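You operate a simulated robot arm through the tools that you are given. There is no shell and no other tool.

The job below is to be done with a simulated robot arm. You get a single attempt, and the scene is never put back.

Task
Put things in order on the top of the bench with the vice. At the end: the yellow pad stands where the teal pad bar stood; the grey plug stands where the yellow pad stood; the teal pad bar is on the brown wooden board; the green driver stands where the grey plug stood; whatever was shut is shut again. Leave all else as you found it, and nothing knocked over.

It is judged by the outcome, as a careful person would: the job done as asked, and still so three seconds after it is handed in. It fails if anything else is knocked over, pushed out of place, dropped, spilled or broken.

Robot
A 6-joint arm with a two-finger parallel gripper, fixed in place. Base frame: the origin is at the foot of the arm, x ahead of it, y to its left, z up; the work surface is at about z = 0. Readings come in mm, degrees, newtons and seconds.
With the tool pointing down near the work surface it reaches from about 120 to 500 mm from the base axis. Its first joint turns from -72.0 to 72.0 degrees. Payload 0.65 kg.
The tool frame sits at the grasp point between the pads (the TCP): z along the fingers, y along the line on which they close. The tips reach 25 mm beyond it. Largest opening 76 mm; finger width 18, thickness 10; the body of the gripper, 36 by 78 mm, starts 45 mm behind the TCP.
Orientation is that of the tool frame in the base frame, as a unit quaternion [x, y, z, w]. With the fingers straight down and closing along the base's y, the tool's x points along the base's -x, its y along +y and its z along -z.

Tools
- The arm moves only by the tool jog_arm. Its argument "plan" is a list of rows, each a list of 7 numbers: the turn, a rotation vector about the tool's x, y, z in units of 5 degrees (1.0 is 5 degrees), then the shift along the tool's x, y, z in units of 40 mm (1.0 is 40 mm), then the closure, from 0 (fully open) to 1 (shut). In form: [[ax, ay, az, tx, ty, tz, fingers], ...]. A call has 1 to 20 rows; each row shifts and turns the commanded pose from where the row before left it, along the tool's axes as they then stand. A call with a number of a shift or a turn outside -1 to 1 is refused whole. A row lasts 0.2 s, in which the tool goes at most 50 mm and 8.6 degrees; a call with a longer step from one row to the next is refused whole, and so is a gripper value outside its range. Where a pose cannot be reached the arm comes as near as it can. A force on the tool above 40 N (or 10 N above the force at the start of the call, whichever is more), or a blocked arm, ends the call early, and 0.2 s more pass. Each finger travels about 108 mm/s and halts on what it meets, pressing with about 42 N; the grip force reading is that of the motor and also rises with nothing between the fingers. The clock runs only during rows and for 0.2 s after the last one: add rows that do not move to give the fingers time. It gives the time, the measured TCP pose, the force on the tool (base axes), the opening and the grip force at its end, in the units of the frame above (readings bear some noise), with the torque about the TCP (base axes, N m) and any sound that the robot's microphone picked up, and new pictures: "views" is both (left out), scene, wrist or none.
- Cameras (640 x 400 px; columns grow to the right, rows downward): "scene" is fixed at [61.1, 272.7, 411.7]; the picture's right is [-0.75, -0.67, 0.00], its down [-0.35, 0.39, -0.85] and it looks along [0.57, -0.64, -0.52] (base axes); focal length 230 px, centre (320, 200). "wrist" rides on the gripper at [58, 11, -81] in the tool frame; the picture's right is [-0.18, 0.98, 0.00], its down [-0.75, -0.14, -0.64] and it looks along [-0.63, -0.12, 0.77] (tool axes); focal length 243 px, centre (320, 200). There is no depth. A picture from a camera that has moved, and an enlarged one, comes with that camera's place and axes in the base frame and with its lens.
- close_up(camera, box): a new picture of the part [left, top, right, bottom] of that camera's present view, enlarged. The clock stands still meanwhile.
- close_job(): hands the job in; it is judged then, once.

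Nothing tells you positions but the pictures and the camera data. Unless the task says otherwise, let go and move clear before handing in.

The tools are called as a command line: name --pt "numbers of a row" for each row, then --argument value for the rest, lists and objects as JSON in quotes. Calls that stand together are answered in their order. jog_arm: Moves the arm, as the interface text tells. Its arguments: {"type":"object","properties":{"plan":{"type":"array","items":{"type":"array","items":{"type":"number"}}},"views":{"type":"string","enum":["both","scene","wrist","none"]}},"required":["plan"]} The other tools are called the same way: close_up (camera, box) takes an enlarged picture of a part of a camera's view; close_job () hands the job in.

At the start:

```text
time_s: 0.0
tool_pos: [230.6, -21.0, 267.6]
orientation: [-0.001, 1.0, 0.001, 0.0]
contact_force: [0.2, -1.3, 0.3]
torque: [0.03, -0.02, 0.01]
finger_gap: 76.2
finger_force: 0.0
```

scene: 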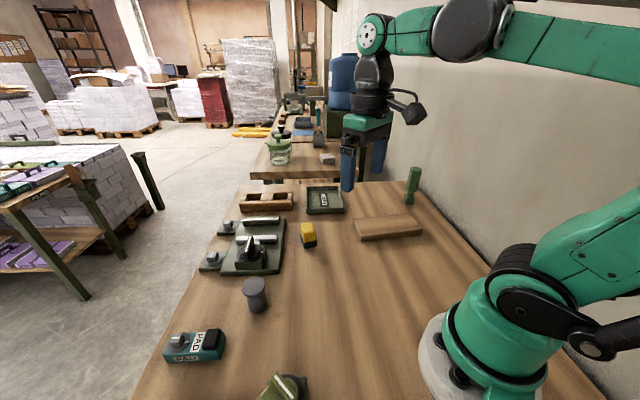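
wrist: 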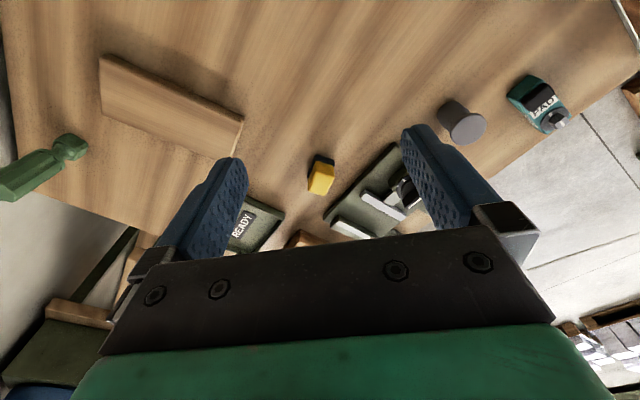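

I see a bench with a vice, a yellow pad, grey plug, teal pad bar, green driver, and wooden board. I'll look closer before I move anything.

close_up --camera "scene" --box '[190, 170, 350, 270]'

close_up --camera "scene" --box '[140, 270, 340, 400]'

close_up --camera "scene" --box '[320, 150, 480, 250]'

close_up --camera "wrist" --box '[200, 60, 600, 260]'

close_up --camera "wrist" --box '[0, 40, 260, 260]'

```text
4.00 times, centred on (270, 220) of scene
camera zoom: at [61.1, 272.7, 411.7], right [-0.75, -0.67, 0.0], down [-0.35, 0.39, -0.85], along [0.57, -0.64, -0.52], focal length 919 px, centre (520, 120)
```

zoom: 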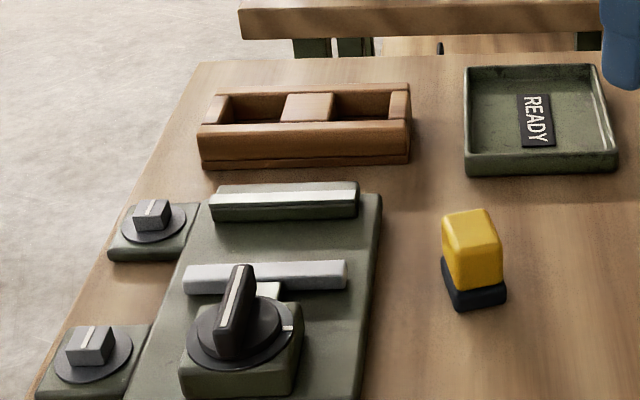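

```text
3.08 times, centred on (240, 335) of scene
camera zoom: at [61.1, 272.7, 411.7], right [-0.75, -0.67, 0.0], down [-0.35, 0.39, -0.85], along [0.57, -0.64, -0.52], focal length 707 px, centre (566, -215)
```

zoom: 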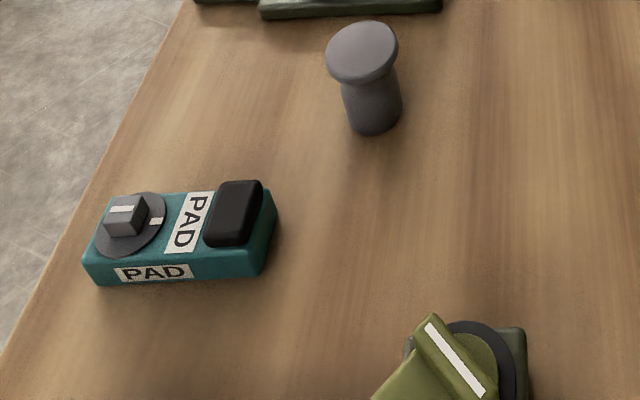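

```text
4.00 times, centred on (400, 200) of scene
camera zoom: at [61.1, 272.7, 411.7], right [-0.75, -0.67, 0.0], down [-0.35, 0.39, -0.85], along [0.57, -0.64, -0.52], focal length 919 px, centre (0, 200)
```

zoom: 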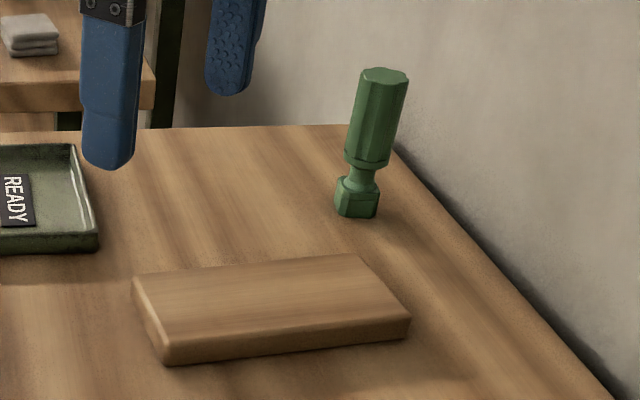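

```text
1.60 times, centred on (400, 160) of wrist
camera zoom: at [171.9, -11.0, 347.5], right [0.18, 0.98, 0.0], down [0.75, -0.14, 0.64], along [0.63, -0.12, -0.77], focal length 388 px, centre (192, 264)
```

zoom: 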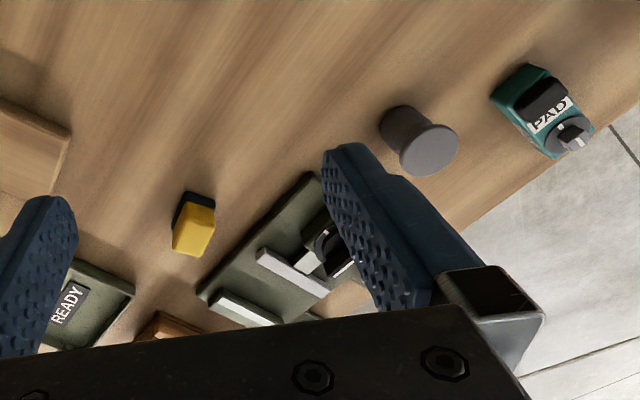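

```text
1.82 times, centred on (130, 150) of wrist
camera zoom: at [171.9, -11.0, 347.5], right [0.18, 0.98, 0.0], down [0.75, -0.14, 0.64], along [0.63, -0.12, -0.77], focal length 441 px, centre (666, 291)
```

zoom: 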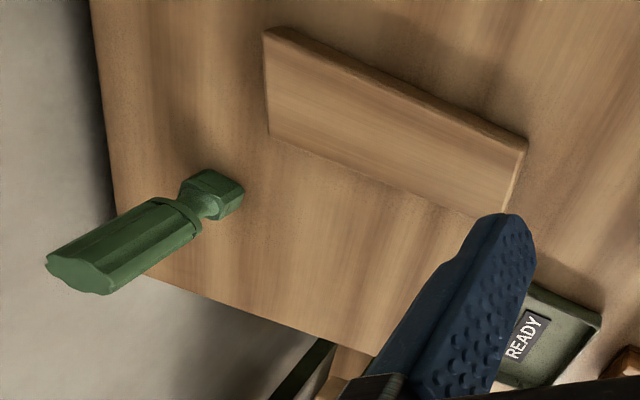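

The objects sit on a bench turned roughly 45° to the base. I estimate teal bar ~(339,263), plug ~(334,148), yellow ~(388,-50), driver ~(278,-418) and board centre ~(266,-240). Before grasping I'll take measuring views with the wrist camera, teal bar first.

jog_arm --pt "0 0 0 0 0.84 0.37 0" --pt "0 0 0 0 0.84 0.37 0" --pt "0 0 0 0 0.84 0.37 0" --pt "0 0 0 0 0.84 0.37 0" --pt "0 0 0 0 0.84 0.37 0" --pt "0 0 0 0 0.84 0.37 0" --pt "0 0 -1 0 0 0 0" --pt "0 0 -1 0 0 0 0" --pt "0 0 -1 0 0 0 0" --pt "0 0 -1 0 0 0 0" --pt "0 0 -1 0 0 0 0" --pt "0 0 -1 0 0 0 0" --pt "0 0 -1 0 0 0 0" --pt "0 0 -1 0 0 0 0" --pt "0 0 0 0 0 0 0" --views "both"

```text
time_s: 3.2
tool_pos: [230.8, 181.3, 178.5]
orientation: [-0.343, 0.939, 0.0, 0.001]
contact_force: [-0.6, 0.4, -0.9]
torque: [-0.01, 0.01, 0.03]
finger_gap: 75.8
finger_force: 0.0
camera wrist: at [178.7, 150.3, 258.7], right [-0.49, 0.87, 0.0], down [0.67, 0.38, 0.64], along [0.56, 0.32, -0.76], focal length 243 px, centre (320, 200)
```

scene: 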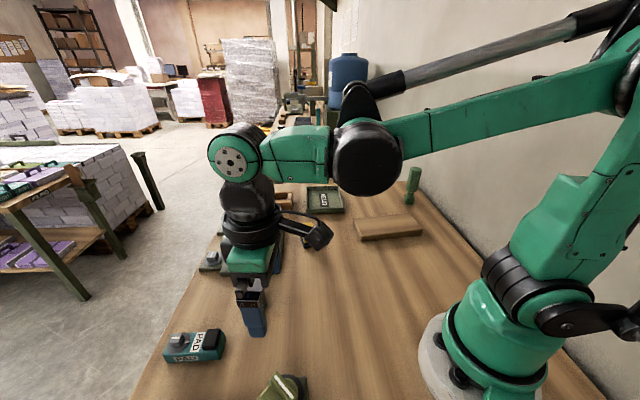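
wrist: 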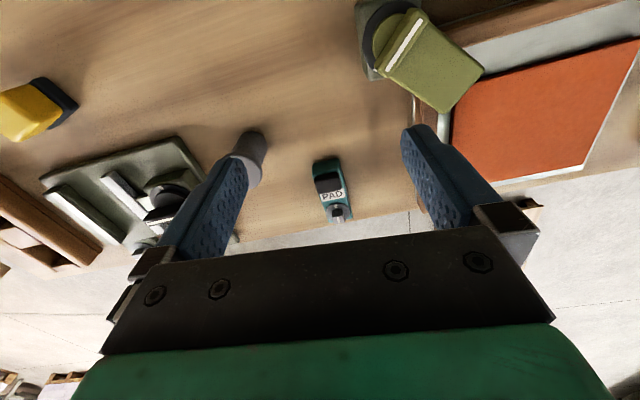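

The teal bar now shows just ahead of the fingers. I'll enlarge the wrist view to fix its position and turn.

close_up --camera "wrist" --box '[270, 130, 398, 240]'

close_up --camera "wrist" --box '[0, 50, 260, 250]'

close_up --camera "wrist" --box '[340, 0, 640, 190]'

close_up --camera "scene" --box '[150, 310, 250, 380]'

```text
3.64 times, centred on (334, 185) of wrist
camera zoom: at [178.7, 150.3, 258.7], right [-0.49, 0.87, 0.0], down [0.67, 0.38, 0.64], along [0.56, 0.32, -0.76], focal length 882 px, centre (269, 254)
```

zoom: 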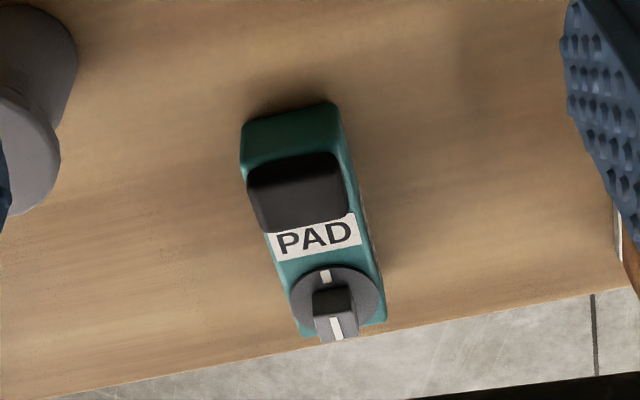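

```text
2.00 times, centred on (130, 150) of wrist
camera zoom: at [178.7, 150.3, 258.7], right [-0.49, 0.87, 0.0], down [0.67, 0.38, 0.64], along [0.56, 0.32, -0.76], focal length 485 px, centre (700, 300)
```

zoom: 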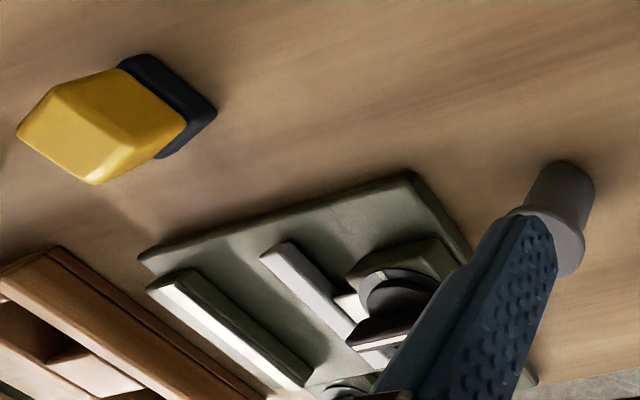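

```text
2.11 times, centred on (490, 95) of wrist
camera zoom: at [178.7, 150.3, 258.7], right [-0.49, 0.87, 0.0], down [0.67, 0.38, 0.64], along [0.56, 0.32, -0.76], focal length 511 px, centre (-38, 421)
```

zoom: 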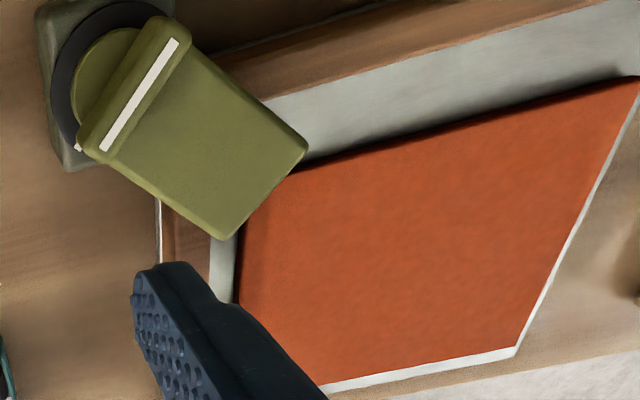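

```text
5.71 times, centred on (200, 345) of scene
camera zoom: at [61.1, 272.7, 411.7], right [-0.75, -0.67, 0.0], down [-0.35, 0.39, -0.85], along [0.57, -0.64, -0.52], focal length 1312 px, centre (1006, -629)
```

zoom: 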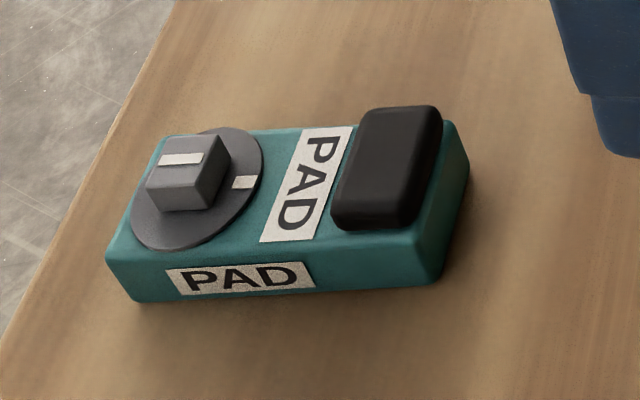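

Both cameras agree on the teal bar: centre about (339.5,262.5), long axis at 45°, roughly 80×30 mm. I'll hover over it with the fingers closing across its width.

jog_arm --pt "0 0 -1 0 0 0 0" --pt "0 0 0 -0.835 -0.121 0.553 0" --pt "0 0 0 -0.835 -0.121 0.553 0" --pt "0 0 0 -0.835 -0.121 0.553 0" --pt "0 0 0 -0.835 -0.121 0.553 0" --pt "0 0 0 0 0 0 0" --views "both"

```text
time_s: 4.6
tool_pos: [336.5, 258.1, 90.5]
orientation: [-0.383, 0.924, 0.0, 0.0]
contact_force: [-0.3, 0.0, 0.3]
torque: [0.03, 0.0, -0.02]
finger_gap: 75.8
finger_force: 0.1
camera wrist: at [287.7, 223.6, 170.5], right [-0.56, 0.83, 0.0], down [0.63, 0.43, 0.64], along [0.53, 0.36, -0.76], focal length 243 px, centre (320, 200)
```

scene: 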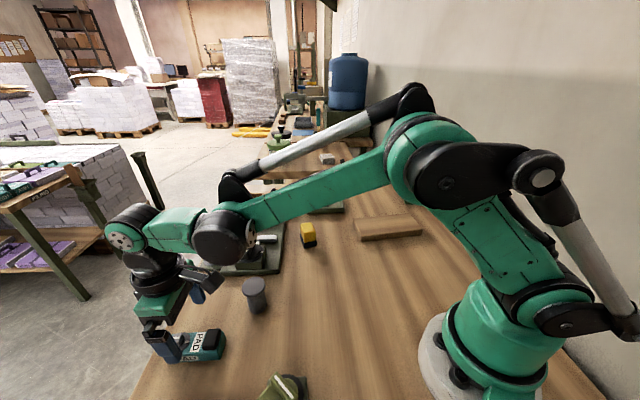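
wrist: 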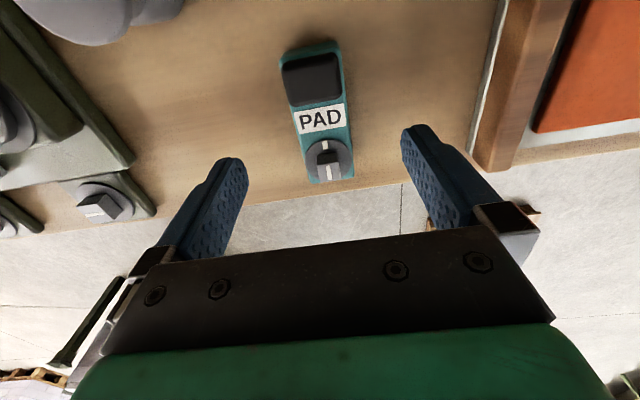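

The bar is centred between the fingers; now I descend and grip it.

jog_arm --pt "0 0 0 0 0 0.5 0" --pt "0 0 0 0 0 0.5 0" --pt "0 0 0 0 0 0.5 0" --pt "0 0 0 0 0 0 0" --pt "0 0 0 0 0 0 0" --views "both"

```text
time_s: 5.8
tool_pos: [336.8, 260.3, 28.6]
orientation: [-0.382, 0.924, 0.0, 0.001]
contact_force: [0.0, 0.2, -0.2]
torque: [-0.03, -0.02, 0.01]
finger_gap: 75.8
finger_force: 0.1
camera wrist: at [289.2, 224.9, 109.9], right [-0.56, 0.83, 0.0], down [0.63, 0.43, 0.64], along [0.53, 0.36, -0.76], focal length 243 px, centre (320, 200)
```

scene: 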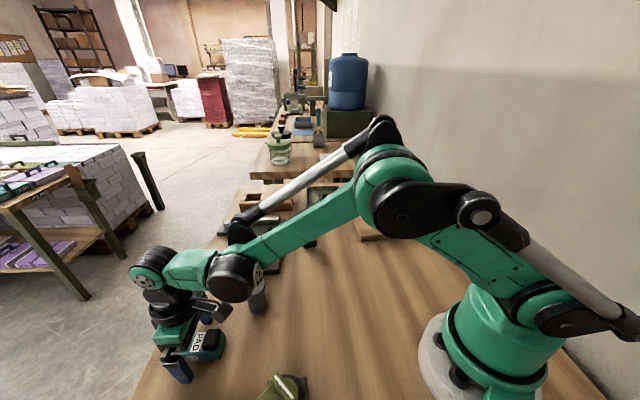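
wrist: 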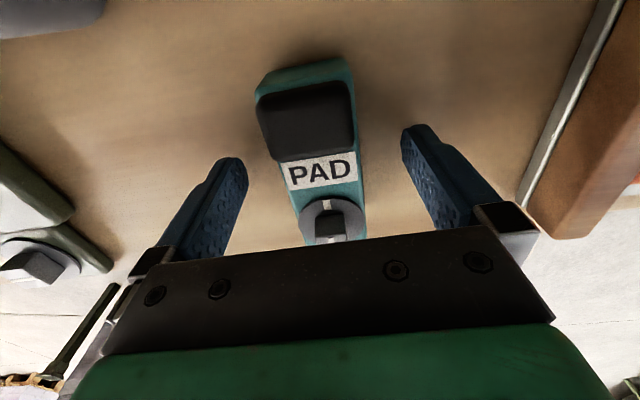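

The label lies right between the fingers, so I close the grip.

jog_arm --pt "0 0 0 0 0 0 0.4" --pt "0 0 0 0 0 0 0.6" --pt "0 0 0 0 0 0 0.8" --pt "0 0 0 0 0 0 0.8" --views "wrist"

```text
time_s: 6.8
tool_pos: [337.4, 259.1, 30.1]
orientation: [-0.383, 0.924, 0.0, 0.001]
contact_force: [-0.8, 1.2, 0.9]
torque: [-0.01, 0.0, 0.01]
finger_gap: 33.5
finger_force: 42.4
camera wrist: at [289.1, 224.9, 110.0], right [-0.56, 0.83, 0.0], down [0.63, 0.43, 0.64], along [0.53, 0.36, -0.76], focal length 243 px, centre (320, 200)
```

wrist: 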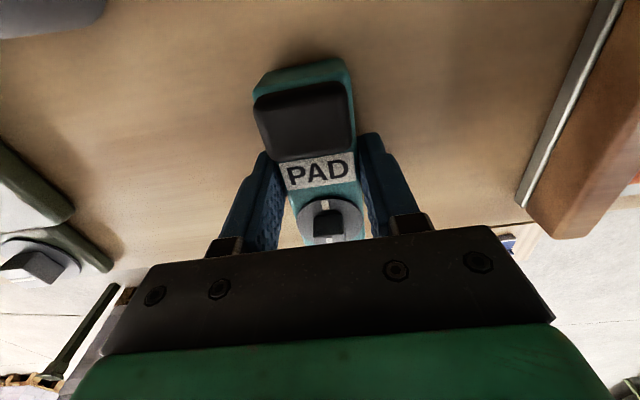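

The bar is held at 33.5 mm. I'll lift it high and carry it toward the board, then check the view.

jog_arm --pt "0 0 0 0 0 -0.6 0.8" --pt "0 0 0 0 0 -0.9 0.8" --pt "0 0 0 0 0 -1 0.8" --pt "0 0 0 0 0 -1 0.8" --pt "0 0 0 0.841 -0.632 0 0.8" --pt "0 0 0 0.841 -0.632 0 0.8" --pt "0 0 0 0.841 -0.632 0 0.8" --pt "0 0 0 0.841 -0.632 0 0.8" --pt "0 0 0 0.841 -0.632 0 0.8" --pt "0 0 0 0.841 -0.632 0 0.8" --pt "0 0 0 0.841 -0.632 0 0.8" --pt "0 0 0 0.841 -0.632 0 0.8" --pt "0 0 0 0 0 0 0.8" --pt "0 0 0 0 0 0 0.8" --views "both"

```text
time_s: 9.8
tool_pos: [289.6, -68.8, 169.6]
orientation: [-0.383, 0.924, 0.0, 0.001]
contact_force: [0.5, -0.3, -3.8]
torque: [-0.03, -0.01, 0.01]
finger_gap: 33.6
finger_force: 43.2
camera wrist: at [241.3, -104.2, 249.3], right [-0.57, 0.82, 0.0], down [0.63, 0.43, 0.64], along [0.53, 0.36, -0.76], focal length 243 px, centre (320, 200)
```

scene: 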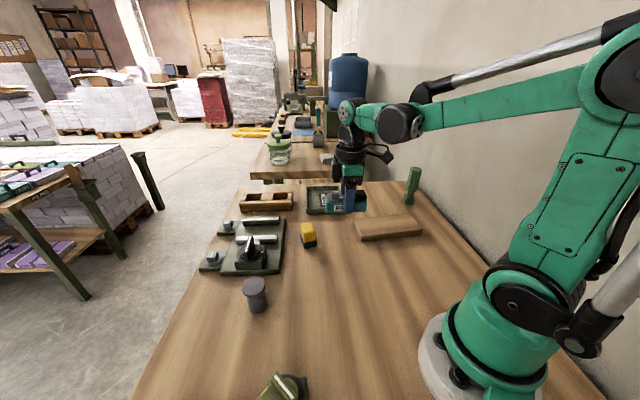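
wrist: 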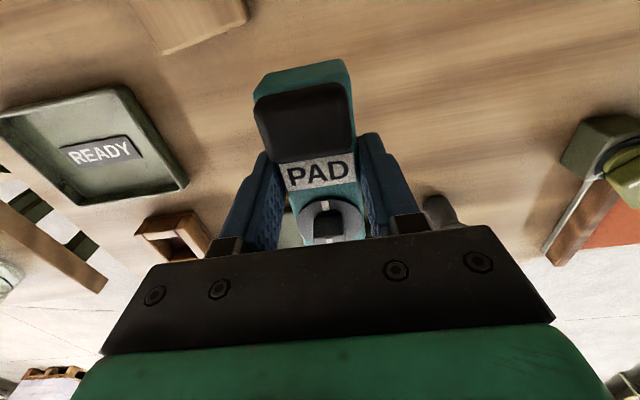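

The board's near edge is in the wrist view and matches my estimate (centre ~(266,-241), long axis ~53°). I'll carry the bar over it and align the turn.

jog_arm --pt "0 0 0 0.883 -0.661 0 0.8" --pt "0 0 0 0.883 -0.661 0 0.8" --pt "0 0 0 0.883 -0.661 0 0.8" --pt "0 0 0 0.883 -0.661 0 0.8" --pt "0 0 -0.8 0 0 0 0.8" --pt "0 0 -0.8 0 0 0 0.8" --pt "0 0 0 0 0 0 0.8" --pt "0 0 0 0 0 0 0.8" --pt "0 0 0 0 0 0 0.8" --views "both"

close_up --camera "scene" --box '[320, 130, 480, 250]'

```text
time_s: 11.8
tool_pos: [267.5, -245.4, 169.4]
orientation: [-0.446, 0.895, -0.001, 0.001]
contact_force: [1.1, -0.7, -3.9]
torque: [0.0, 0.0, 0.0]
finger_gap: 33.9
finger_force: 41.9
camera wrist: at [223.1, -286.5, 250.8], right [-0.67, 0.74, 0.0], down [0.56, 0.52, 0.64], along [0.48, 0.43, -0.76], focal length 243 px, centre (320, 200)
```

scene: 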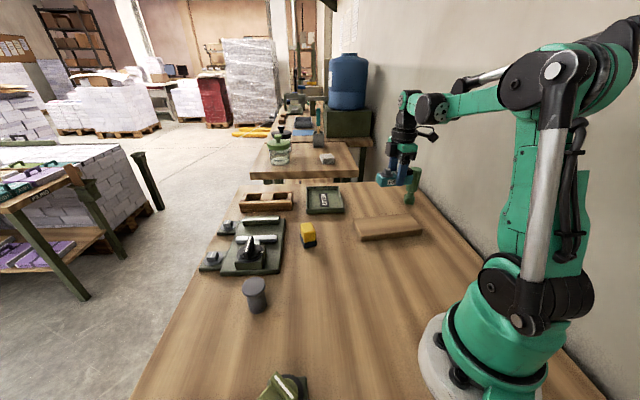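
wrist: 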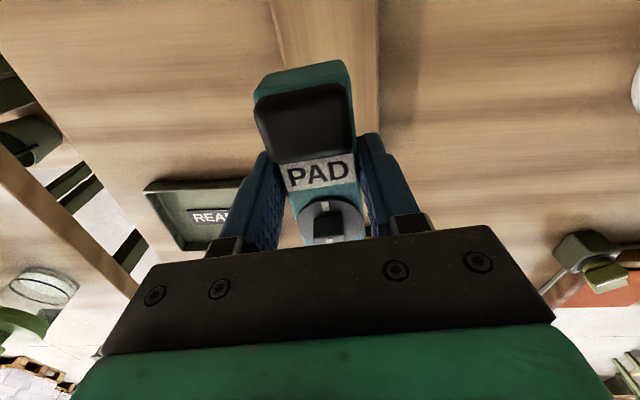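

```text
3.33 times, centred on (400, 190) of scene
camera zoom: at [61.1, 272.6, 411.7], right [-0.75, -0.67, 0.0], down [-0.35, 0.39, -0.85], along [0.57, -0.64, -0.52], focal length 766 px, centre (53, 233)
```

zoom: 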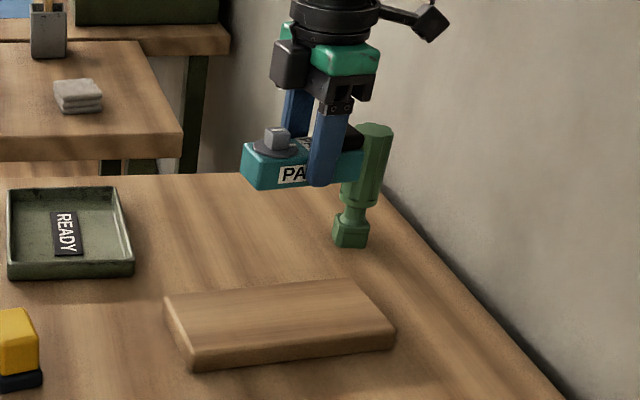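

The wrist held its turn at 53°. The board centre line is about 8 mm to tool +y, so I shift and go down to just above the board.

jog_arm --pt "0 0 0 0 0.22 0 0.8" --pt "0 0 0 0 0 0.6 0.8" --pt "0 0 0 0 0 0.7 0.8" --pt "0 0 0 0 0 0.7 0.8" --pt "0 0 0 0 0 0.5 0.8" --pt "0 0 0 0 0 0.2 0.8" --pt "0 0 0 0 0 0 0.8" --pt "0 0 0 0 0 0 0.8" --views "both"

close_up --camera "scene" --box '[320, 150, 480, 250]'

```text
time_s: 13.6
tool_pos: [259.7, -242.1, 62.3]
orientation: [-0.446, 0.895, 0.001, 0.001]
contact_force: [0.3, -0.5, -3.2]
torque: [-0.03, 0.04, 0.0]
finger_gap: 33.6
finger_force: 41.7
camera wrist: at [217.1, -282.5, 141.9], right [-0.67, 0.74, 0.0], down [0.56, 0.52, 0.64], along [0.48, 0.43, -0.76], focal length 243 px, centre (320, 200)
```

scene: 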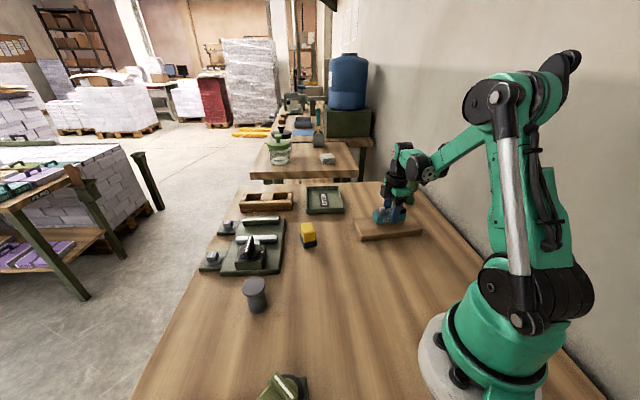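
wrist: 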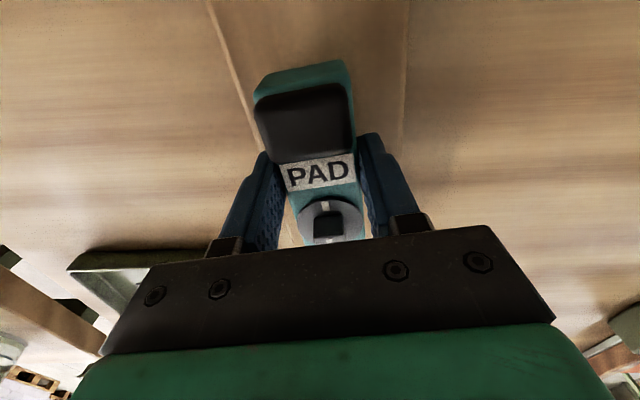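

```text
4.00 times, centred on (400, 200) of scene
camera zoom: at [61.1, 272.6, 411.7], right [-0.75, -0.67, 0.0], down [-0.35, 0.39, -0.85], along [0.57, -0.64, -0.52], focal length 919 px, centre (0, 200)
```

zoom: 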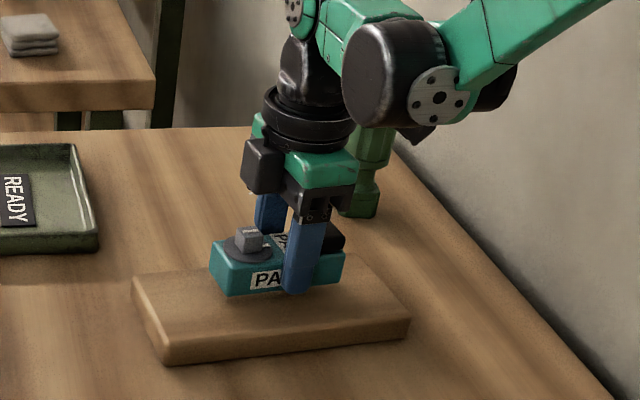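

The bar is over the middle of the board. I trim 4 mm sideways and lower it gently to find contact.

jog_arm --pt "0 0 0 0 0.1 0.15 0.8" --pt "0 0 0 0 0 0.15 0.8" --pt "0 0 0 0 0 0.03 0.8" --pt "0 0 0 0 0 0 0.8" --pt "0 0 0 0 0 0 0.8" --views "none"

close_up --camera "scene" --box '[360, 190, 440, 250]'

```text
time_s: 14.8
tool_pos: [256.8, -237.2, 48.9]
orientation: [-0.446, 0.895, -0.001, 0.001]
contact_force: [1.2, 1.9, 33.6]
torque: [0.12, 0.0, 0.04]
finger_gap: 33.9
finger_force: 41.7
```

```text
6.67 times, centred on (400, 220) of scene
camera zoom: at [61.0, 272.7, 411.6], right [-0.75, -0.67, 0.0], down [-0.35, 0.39, -0.85], along [0.57, -0.64, -0.52], focal length 1531 px, centre (-213, 67)
```

zoom: 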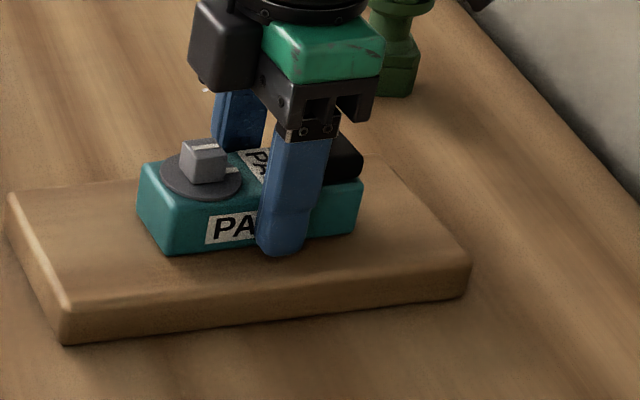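

The bar is pressed lightly onto the board. I ease up about 1.6 mm, open, and rise clear.

jog_arm --pt "0 0 0 0 0 -0.05 0.8" --pt "0 0 0 0 0 0 0.8" --pt "0 0 0 0 0 0 0.45" --pt "0 0 0 0 0 0 0.2" --pt "0 0 0 0 0 0 0.2" --pt "0 0 0 0 0 -0.3 0.2" --pt "0 0 0 0 0 -0.7 0.2" --pt "0 0 0 0 0 -0.9 0.2" --pt "0 0 0 0 0 -0.9 0.2" --pt "0 0 0 0 0 0 0.2" --views "both"

close_up --camera "scene" --box '[340, 160, 460, 250]'

```text
time_s: 17.0
tool_pos: [254.5, -236.1, 163.1]
orientation: [-0.447, 0.895, 0.001, 0.001]
contact_force: [-0.1, 1.2, 0.1]
torque: [0.01, 0.0, -0.02]
finger_gap: 60.7
finger_force: 0.1
camera wrist: at [211.5, -276.8, 242.8], right [-0.67, 0.74, 0.0], down [0.56, 0.52, 0.64], along [0.48, 0.43, -0.76], focal length 243 px, centre (320, 200)
```

scene: 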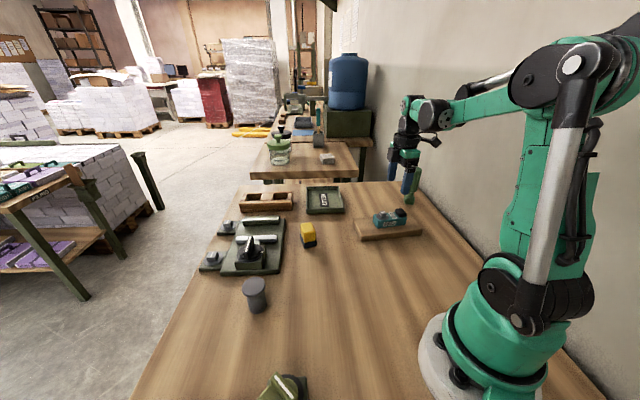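
wrist: 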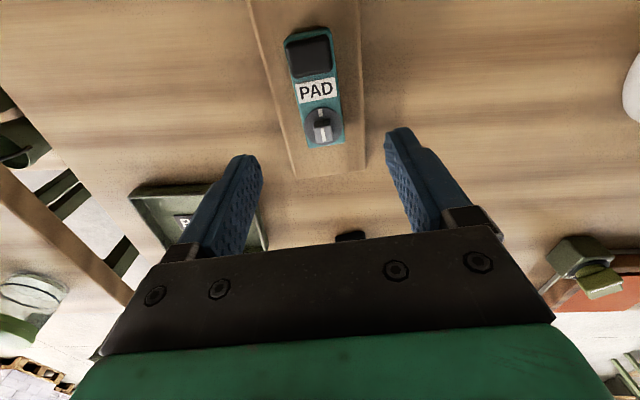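

```text
4.44 times, centred on (400, 205) of scene
camera zoom: at [61.1, 272.7, 411.7], right [-0.75, -0.67, 0.0], down [-0.35, 0.39, -0.85], along [0.57, -0.64, -0.52], focal length 1021 px, centre (-36, 178)
```

zoom: 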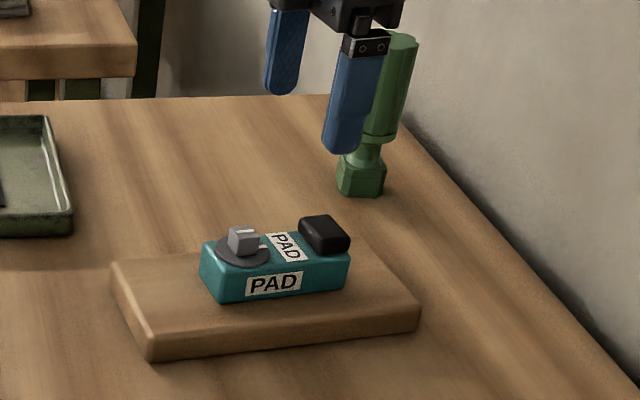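

The teal bar sits squarely on the board. Next is the yellow pad: I move back toward it and turn for a measuring view.

jog_arm --pt "0 0 0 -0.848 0.558 0 0.2" --pt "0 0 0 -0.848 0.558 0 0.2" --pt "0 0 0 -0.848 0.558 0 0.2" --pt "0 0 0 -0.848 0.558 0 0.2" --pt "0 0 0 -0.848 0.558 0 0.2" --pt "0 0 0 -0.848 0.558 0 0.2" --pt "0 0 1 0 0 0 0.2" --pt "0 0 1 0 0 0 0.2" --pt "0 0 1 0 0 0 0.2" --pt "0 0 1 0 0 0 0.2" --pt "0 0 1 0 0 0 0.2" --pt "0 0 1 0 0 0 0.2" --pt "0 0 1 0 0 0 0.2" --pt "0 0 1 0 0 0 0.2" --pt "0 0 1 0 0 0 0.2" --pt "0 0 1 0 0 0 0.2" --views "none"

jog_arm --pt "0 0 1 0 0 0 0" --pt "0 0 1 0 0 0 0" --pt "0 0 1 0 0 0 0" --pt "0 0 1 0 0 0 0" --pt "0 0 1 0 0 0 0" --pt "0 0 0.7 0 0 0 0" --pt "0 0 0 0 0 0.25 0" --pt "0 0 0 0 0 0 0" --pt "0 0 0 0 0 0 0" --views "both"

close_up --camera "wrist" --box '[250, 70, 410, 190]'

```text
time_s: 20.4
tool_pos: [272.5, 4.5, 164.0]
orientation: [-0.025, 1.0, 0.001, 0.001]
contact_force: [-0.6, -0.2, 0.1]
torque: [0.0, 0.01, 0.01]
finger_gap: 60.6
finger_force: 0.0
```

```text
time_s: 22.4
tool_pos: [271.3, 4.1, 151.6]
orientation: [0.22, 0.975, 0.0, 0.002]
contact_force: [-0.1, 0.1, -0.3]
torque: [-0.01, -0.01, -0.02]
finger_gap: 76.3
finger_force: 0.2
camera wrist: at [223.3, 39.1, 232.1], right [0.59, 0.81, 0.0], down [0.62, -0.45, 0.64], along [0.52, -0.38, -0.77], focal length 243 px, centre (320, 200)
```

scene: 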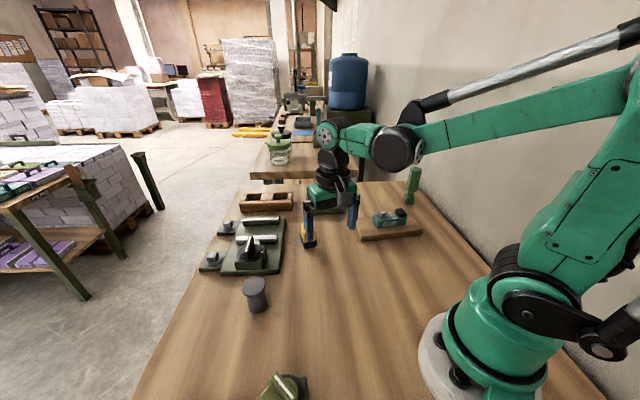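
wrist: 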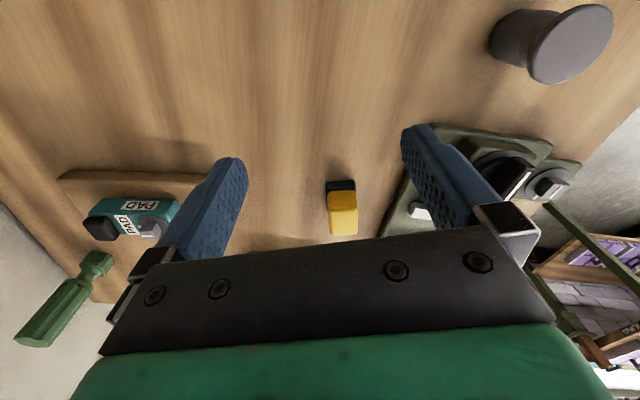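

```text
3.33 times, centred on (330, 130) of wrist
camera zoom: at [223.3, 39.1, 232.1], right [0.59, 0.81, 0.0], down [0.62, -0.45, 0.64], along [0.52, -0.38, -0.77], focal length 809 px, centre (287, 433)
```

zoom: 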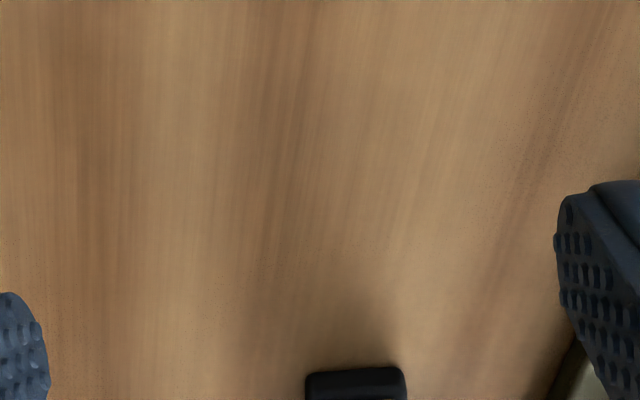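

The yellow pad is near (386,-47), turned so the tool should be at yaw ≈ -29°. It is ~34 mm wide and ~58 mm tall with a black foot. I hover above it and check.

jog_arm --pt "0 0 0.75 0 0 0 0" --pt "0 0 0 -0.781 0.069 0.32 0" --pt "0 0 0 -0.781 0.069 0.32 0" --pt "0 0 0 -0.781 0.069 0.32 0" --pt "0 0 0 -0.781 0.069 0.32 0" --pt "0 0 0 0 0 0 0" --pt "0 0 0 0 0 0 0" --views "both"

close_up --camera "wrist" --box '[230, 60, 430, 220]'

close_up --camera "scene" --box '[250, 170, 370, 260]'

```text
time_s: 24.0
tool_pos: [385.8, -47.2, 101.6]
orientation: [0.251, 0.968, 0.0, 0.001]
contact_force: [0.5, 0.0, 0.3]
torque: [0.01, -0.01, -0.01]
finger_gap: 75.9
finger_force: 0.0
camera wrist: at [340.8, -9.4, 181.7], right [0.64, 0.77, 0.0], down [0.59, -0.49, 0.64], along [0.49, -0.41, -0.77], focal length 243 px, centre (320, 200)
```

scene: 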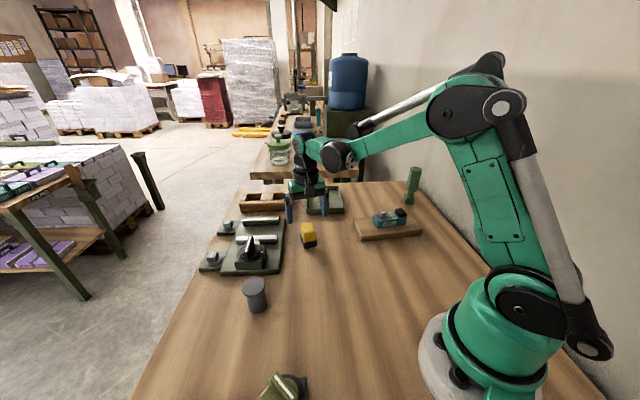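
wrist: 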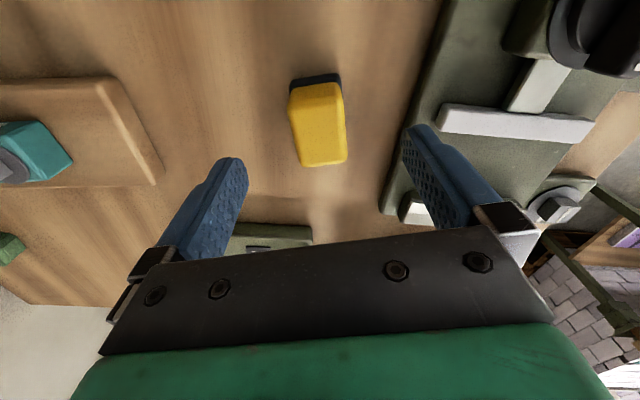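

```text
2.50 times, centred on (330, 140) of wrist
camera zoom: at [340.8, -9.4, 181.7], right [0.64, 0.77, 0.0], down [0.59, -0.49, 0.64], along [0.49, -0.41, -0.77], focal length 606 px, centre (295, 350)
```

zoom: 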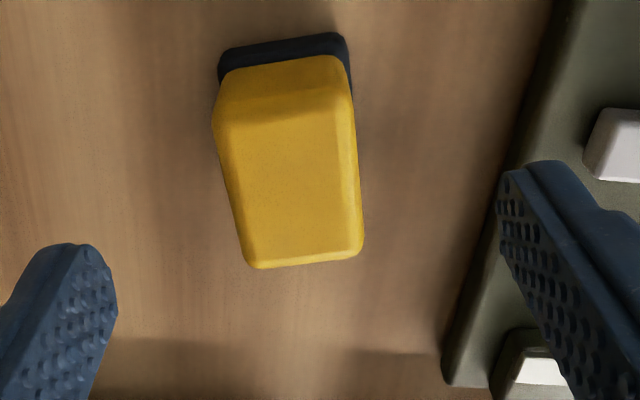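

```text
4.44 times, centred on (310, 215) of scene
camera zoom: at [61.1, 272.6, 411.7], right [-0.75, -0.67, 0.0], down [-0.35, 0.39, -0.85], along [0.57, -0.64, -0.52], focal length 1021 px, centre (364, 133)
```

zoom: 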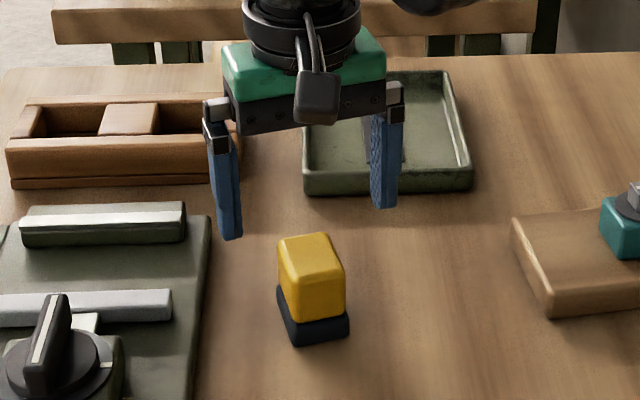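

Well centred (within 1 mm); a further ~2.5° turn squares it. I narrow the opening slightly to stay clear of the vice plate and descend.

jog_arm --pt "0 0 0.5 0 0 0 0.25" --pt "0 0 0 0 0 0.5 0.25" --pt "0 0 0 0 0 0.5 0.25" --pt "0 0 0 0 0 0.4 0.25" --pt "0 0 0 0 0 0 0.25" --pt "0 0 0 0 0 0 0.25" --views "both"

close_up --camera "scene" --box '[250, 170, 370, 260]'

```text
time_s: 25.4
tool_pos: [388.3, -46.7, 44.0]
orientation: [0.273, 0.962, 0.001, 0.001]
contact_force: [0.1, -0.6, 0.2]
torque: [-0.01, 0.01, -0.02]
finger_gap: 57.1
finger_force: 0.1
camera wrist: at [343.5, -7.2, 124.7], right [0.67, 0.74, 0.0], down [0.57, -0.52, 0.64], along [0.48, -0.43, -0.77], focal length 243 px, centre (320, 200)
```

scene: 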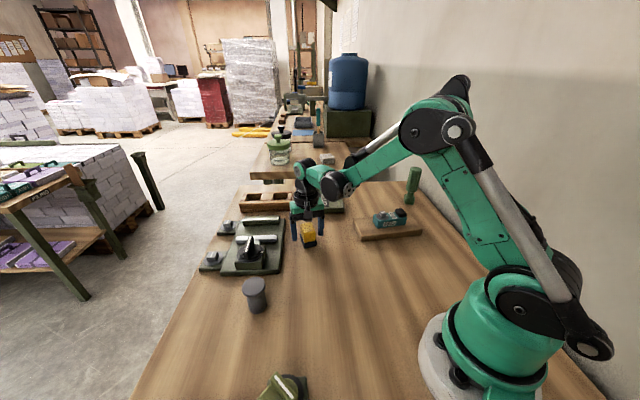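
wrist: 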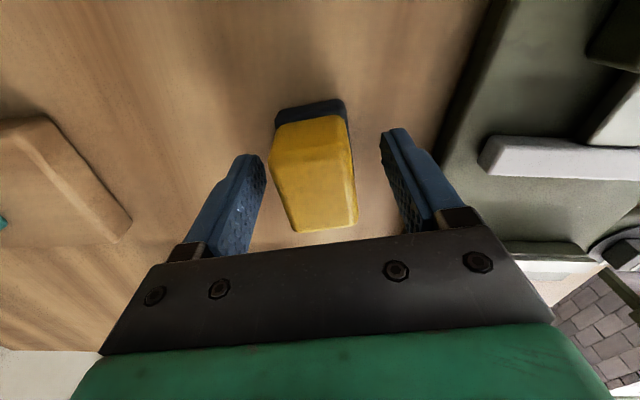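

```text
4.44 times, centred on (310, 215) of scene
camera zoom: at [61.1, 272.7, 411.7], right [-0.75, -0.67, 0.0], down [-0.35, 0.39, -0.85], along [0.57, -0.64, -0.52], focal length 1021 px, centre (364, 133)
```

zoom: 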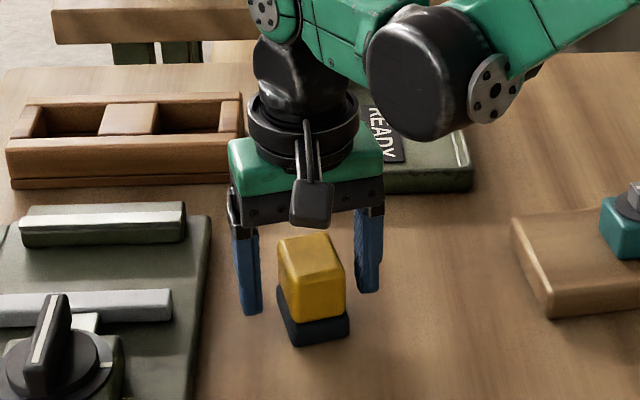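

The fingers straddle the yellow body above its black foot with a clear gap on both sides. Closing, and I record the spot as about (385.5,-45.5).

jog_arm --pt "0 0 0 0 0 0 0.45" --pt "0 0 0 0 0 0 0.65" --pt "0 0 0 0 0 0 0.8" --pt "0 0 0 0 0 0 0.8" --views "wrist"

close_up --camera "scene" --box '[250, 170, 370, 260]'

```text
time_s: 26.4
tool_pos: [387.3, -47.6, 44.7]
orientation: [0.273, 0.962, 0.001, 0.001]
contact_force: [-0.8, 0.3, 0.8]
torque: [-0.02, -0.02, -0.01]
finger_gap: 30.8
finger_force: 41.9
camera wrist: at [343.5, -7.2, 124.8], right [0.67, 0.74, 0.0], down [0.57, -0.52, 0.64], along [0.48, -0.43, -0.77], focal length 243 px, centre (320, 200)
```

wrist: 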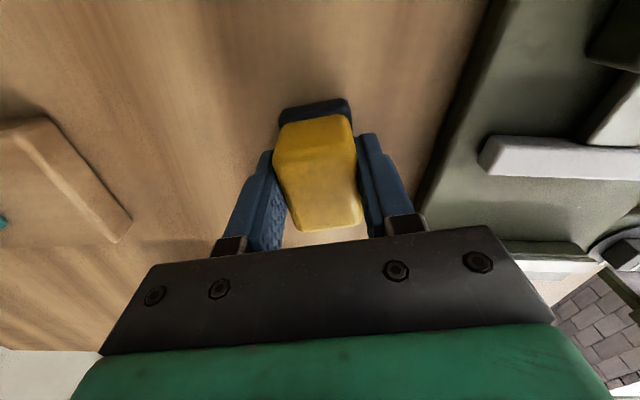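

```text
4.44 times, centred on (310, 215) of scene
camera zoom: at [61.1, 272.7, 411.7], right [-0.75, -0.67, 0.0], down [-0.35, 0.39, -0.85], along [0.57, -0.64, -0.52], focal length 1021 px, centre (364, 133)
```

zoom: 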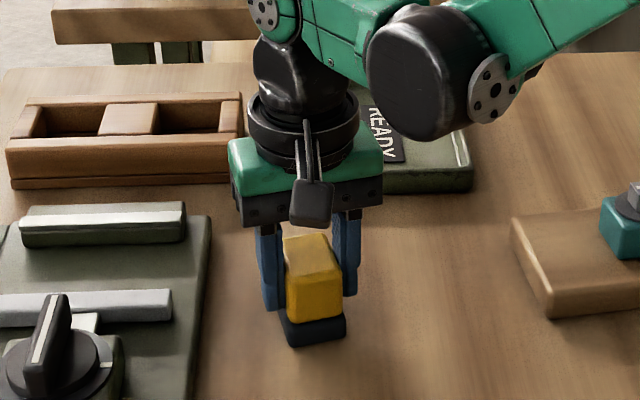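

The yellow pad is held (30.8 mm). I lift straight up, align to the bench, and carry it over to the teal bar's old spot.

jog_arm --pt "0 0 0 0 0 -0.5 0.8" --pt "0 0 0 0 0 -0.8 0.8" --pt "0 0 0 0 0 -0.9 0.8" --pt "0 0 0 0 0 -0.8 0.8" --pt "0 0 0.9 0 0 0 0.8" --pt "0 0 0.9 0 0 0 0.8" --pt "0 0 0.9 0 0 0 0.8" --pt "0 0 0 0.781 0.58 0 0.8" --pt "0 0 0 0.781 0.58 0 0.8" --pt "0 0 0 0.781 0.58 0 0.8" --pt "0 0 0 0.781 0.58 0 0.8" --pt "0 0 0 0.781 0.58 0 0.8" --pt "0 0 0 0.781 0.58 0 0.8" --pt "0 0 0 0.781 0.58 0 0.8" --pt "0 0 0 0.781 0.58 0 0.8" --pt "0 0 0 0 0 0 0.8" --pt "0 0 0 0 0 0 0.8" --views "both"

```text
time_s: 30.0
tool_pos: [341.8, 260.2, 164.2]
orientation: [0.384, 0.923, 0.001, 0.001]
contact_force: [-0.5, -0.4, 0.2]
torque: [0.0, 0.0, -0.01]
finger_gap: 30.8
finger_force: 41.7
camera wrist: at [308.7, 308.5, 244.1], right [0.83, 0.56, 0.0], down [0.43, -0.63, 0.64], along [0.36, -0.53, -0.77], focal length 243 px, centre (320, 200)
```

scene: 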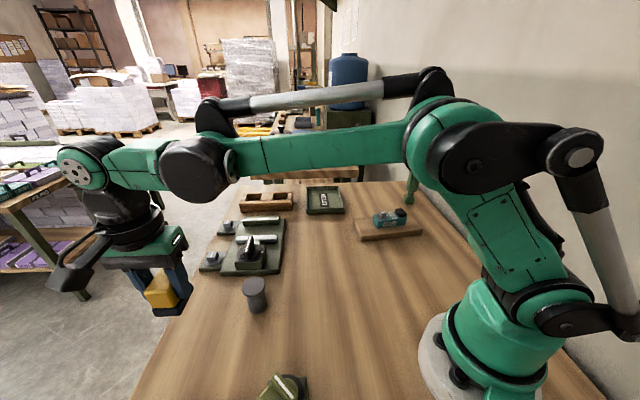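
wrist: 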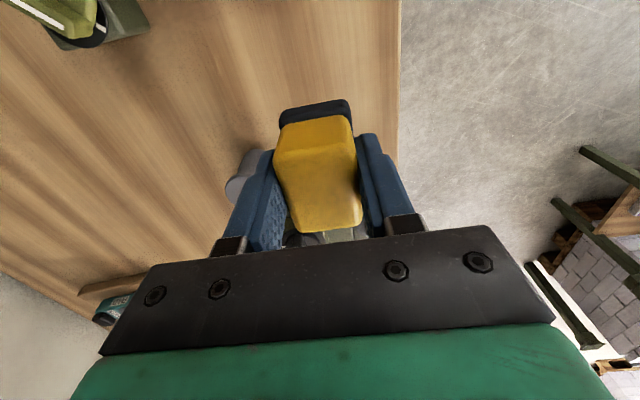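

Position (341.8,260.2) is right over the teal bar's old spot. I descend to just above the table.

jog_arm --pt "0 0 0 0 0 0.6 0.8" --pt "0 0 0 0 0 0.8 0.8" --pt "0 0 0 0 0 0.8 0.8" --pt "0 0 0 0 0 0.5 0.8" --pt "0 0 0 0 0 0.15 0.8" --pt "0 0 0 0 0 0 0.8" --pt "0 0 0 0 0 0 0.8" --views "both"

close_up --camera "scene" --box '[130, 290, 270, 390]'

```text
time_s: 31.6
tool_pos: [340.8, 263.2, 50.9]
orientation: [0.385, 0.923, 0.001, 0.0]
contact_force: [0.8, 0.1, -1.3]
torque: [0.01, 0.01, 0.0]
finger_gap: 30.9
finger_force: 41.9
camera wrist: at [307.8, 310.9, 132.0], right [0.83, 0.56, 0.0], down [0.43, -0.63, 0.64], along [0.36, -0.53, -0.77], focal length 243 px, centre (320, 200)
```

scene: 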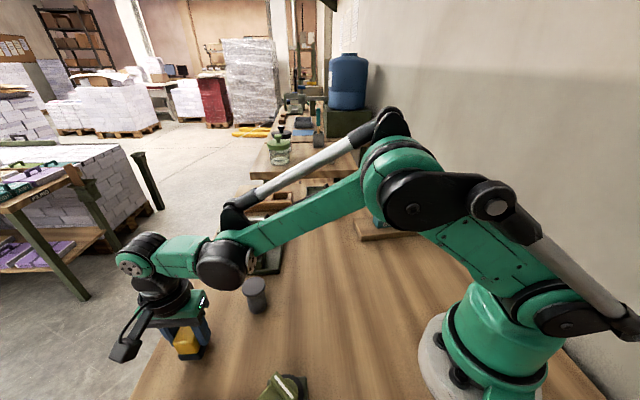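
wrist: 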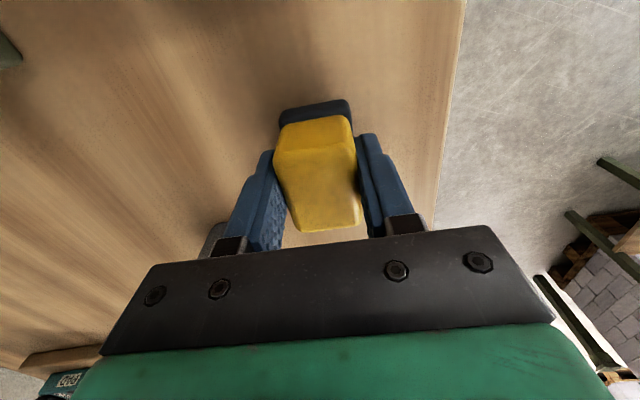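

```text
4.00 times, centred on (200, 340) of scene
camera zoom: at [61.1, 272.7, 411.7], right [-0.75, -0.67, 0.0], down [-0.35, 0.39, -0.85], along [0.57, -0.64, -0.52], focal length 919 px, centre (800, -360)
```

zoom: 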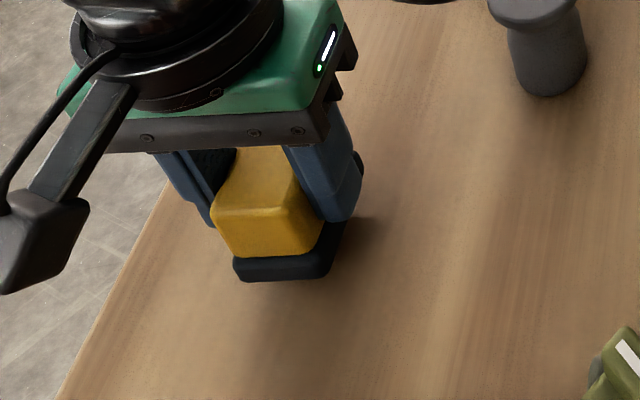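

About 6 mm to go; lowering in small steps.

jog_arm --pt "0 0 0 0 0 0.06 0.8" --pt "0 0 0 0 0 0.05 0.8" --pt "0 0 0 0 0 0.02 0.8" --pt "0 0 0 0 0 0 0.8" --pt "0 0 0 0 0 0 0.8" --views "none"

```text
time_s: 32.8
tool_pos: [341.6, 260.9, 46.1]
orientation: [0.384, 0.923, 0.0, 0.0]
contact_force: [0.6, 1.0, 0.8]
torque: [0.0, -0.01, 0.01]
finger_gap: 30.9
finger_force: 41.6
```

jog_arm --pt "0 0 0 0 0 0.03 0.8" --pt "0 0 0 0 0 0 0.8" --pt "0 0 0 0 0 0 0.8" --views "none"

close_up --camera "scene" --box '[165, 320, 235, 370]'

```text
time_s: 33.6
tool_pos: [343.0, 261.1, 44.8]
orientation: [0.384, 0.923, 0.002, 0.001]
contact_force: [-0.5, 0.0, -0.4]
torque: [0.01, 0.05, 0.03]
finger_gap: 31.1
finger_force: 41.7
```

```text
8.00 times, centred on (200, 345) of scene
camera zoom: at [61.1, 272.7, 411.7], right [-0.75, -0.67, 0.0], down [-0.35, 0.39, -0.85], along [0.57, -0.64, -0.52], focal length 1838 px, centre (1280, -960)
```

zoom: 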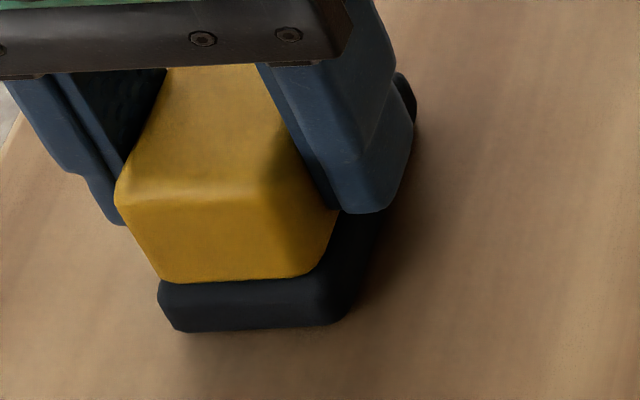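

Position matches the old teal centre within a few mm. I lower the last bit to feel contact.

jog_arm --pt "0 0 0 0 0 0.03 0.8" --pt "0 0 0 0 0 0.03 0.8" --pt "0 0 0 0 0 0 0.8" --pt "0 0 0 0 0 0 0.8" --views "none"

```text
time_s: 34.6
tool_pos: [342.8, 262.5, 43.5]
orientation: [0.384, 0.923, 0.001, 0.001]
contact_force: [-0.3, 0.4, 37.4]
torque: [-0.1, -0.02, -0.02]
finger_gap: 31.2
finger_force: 41.6
```

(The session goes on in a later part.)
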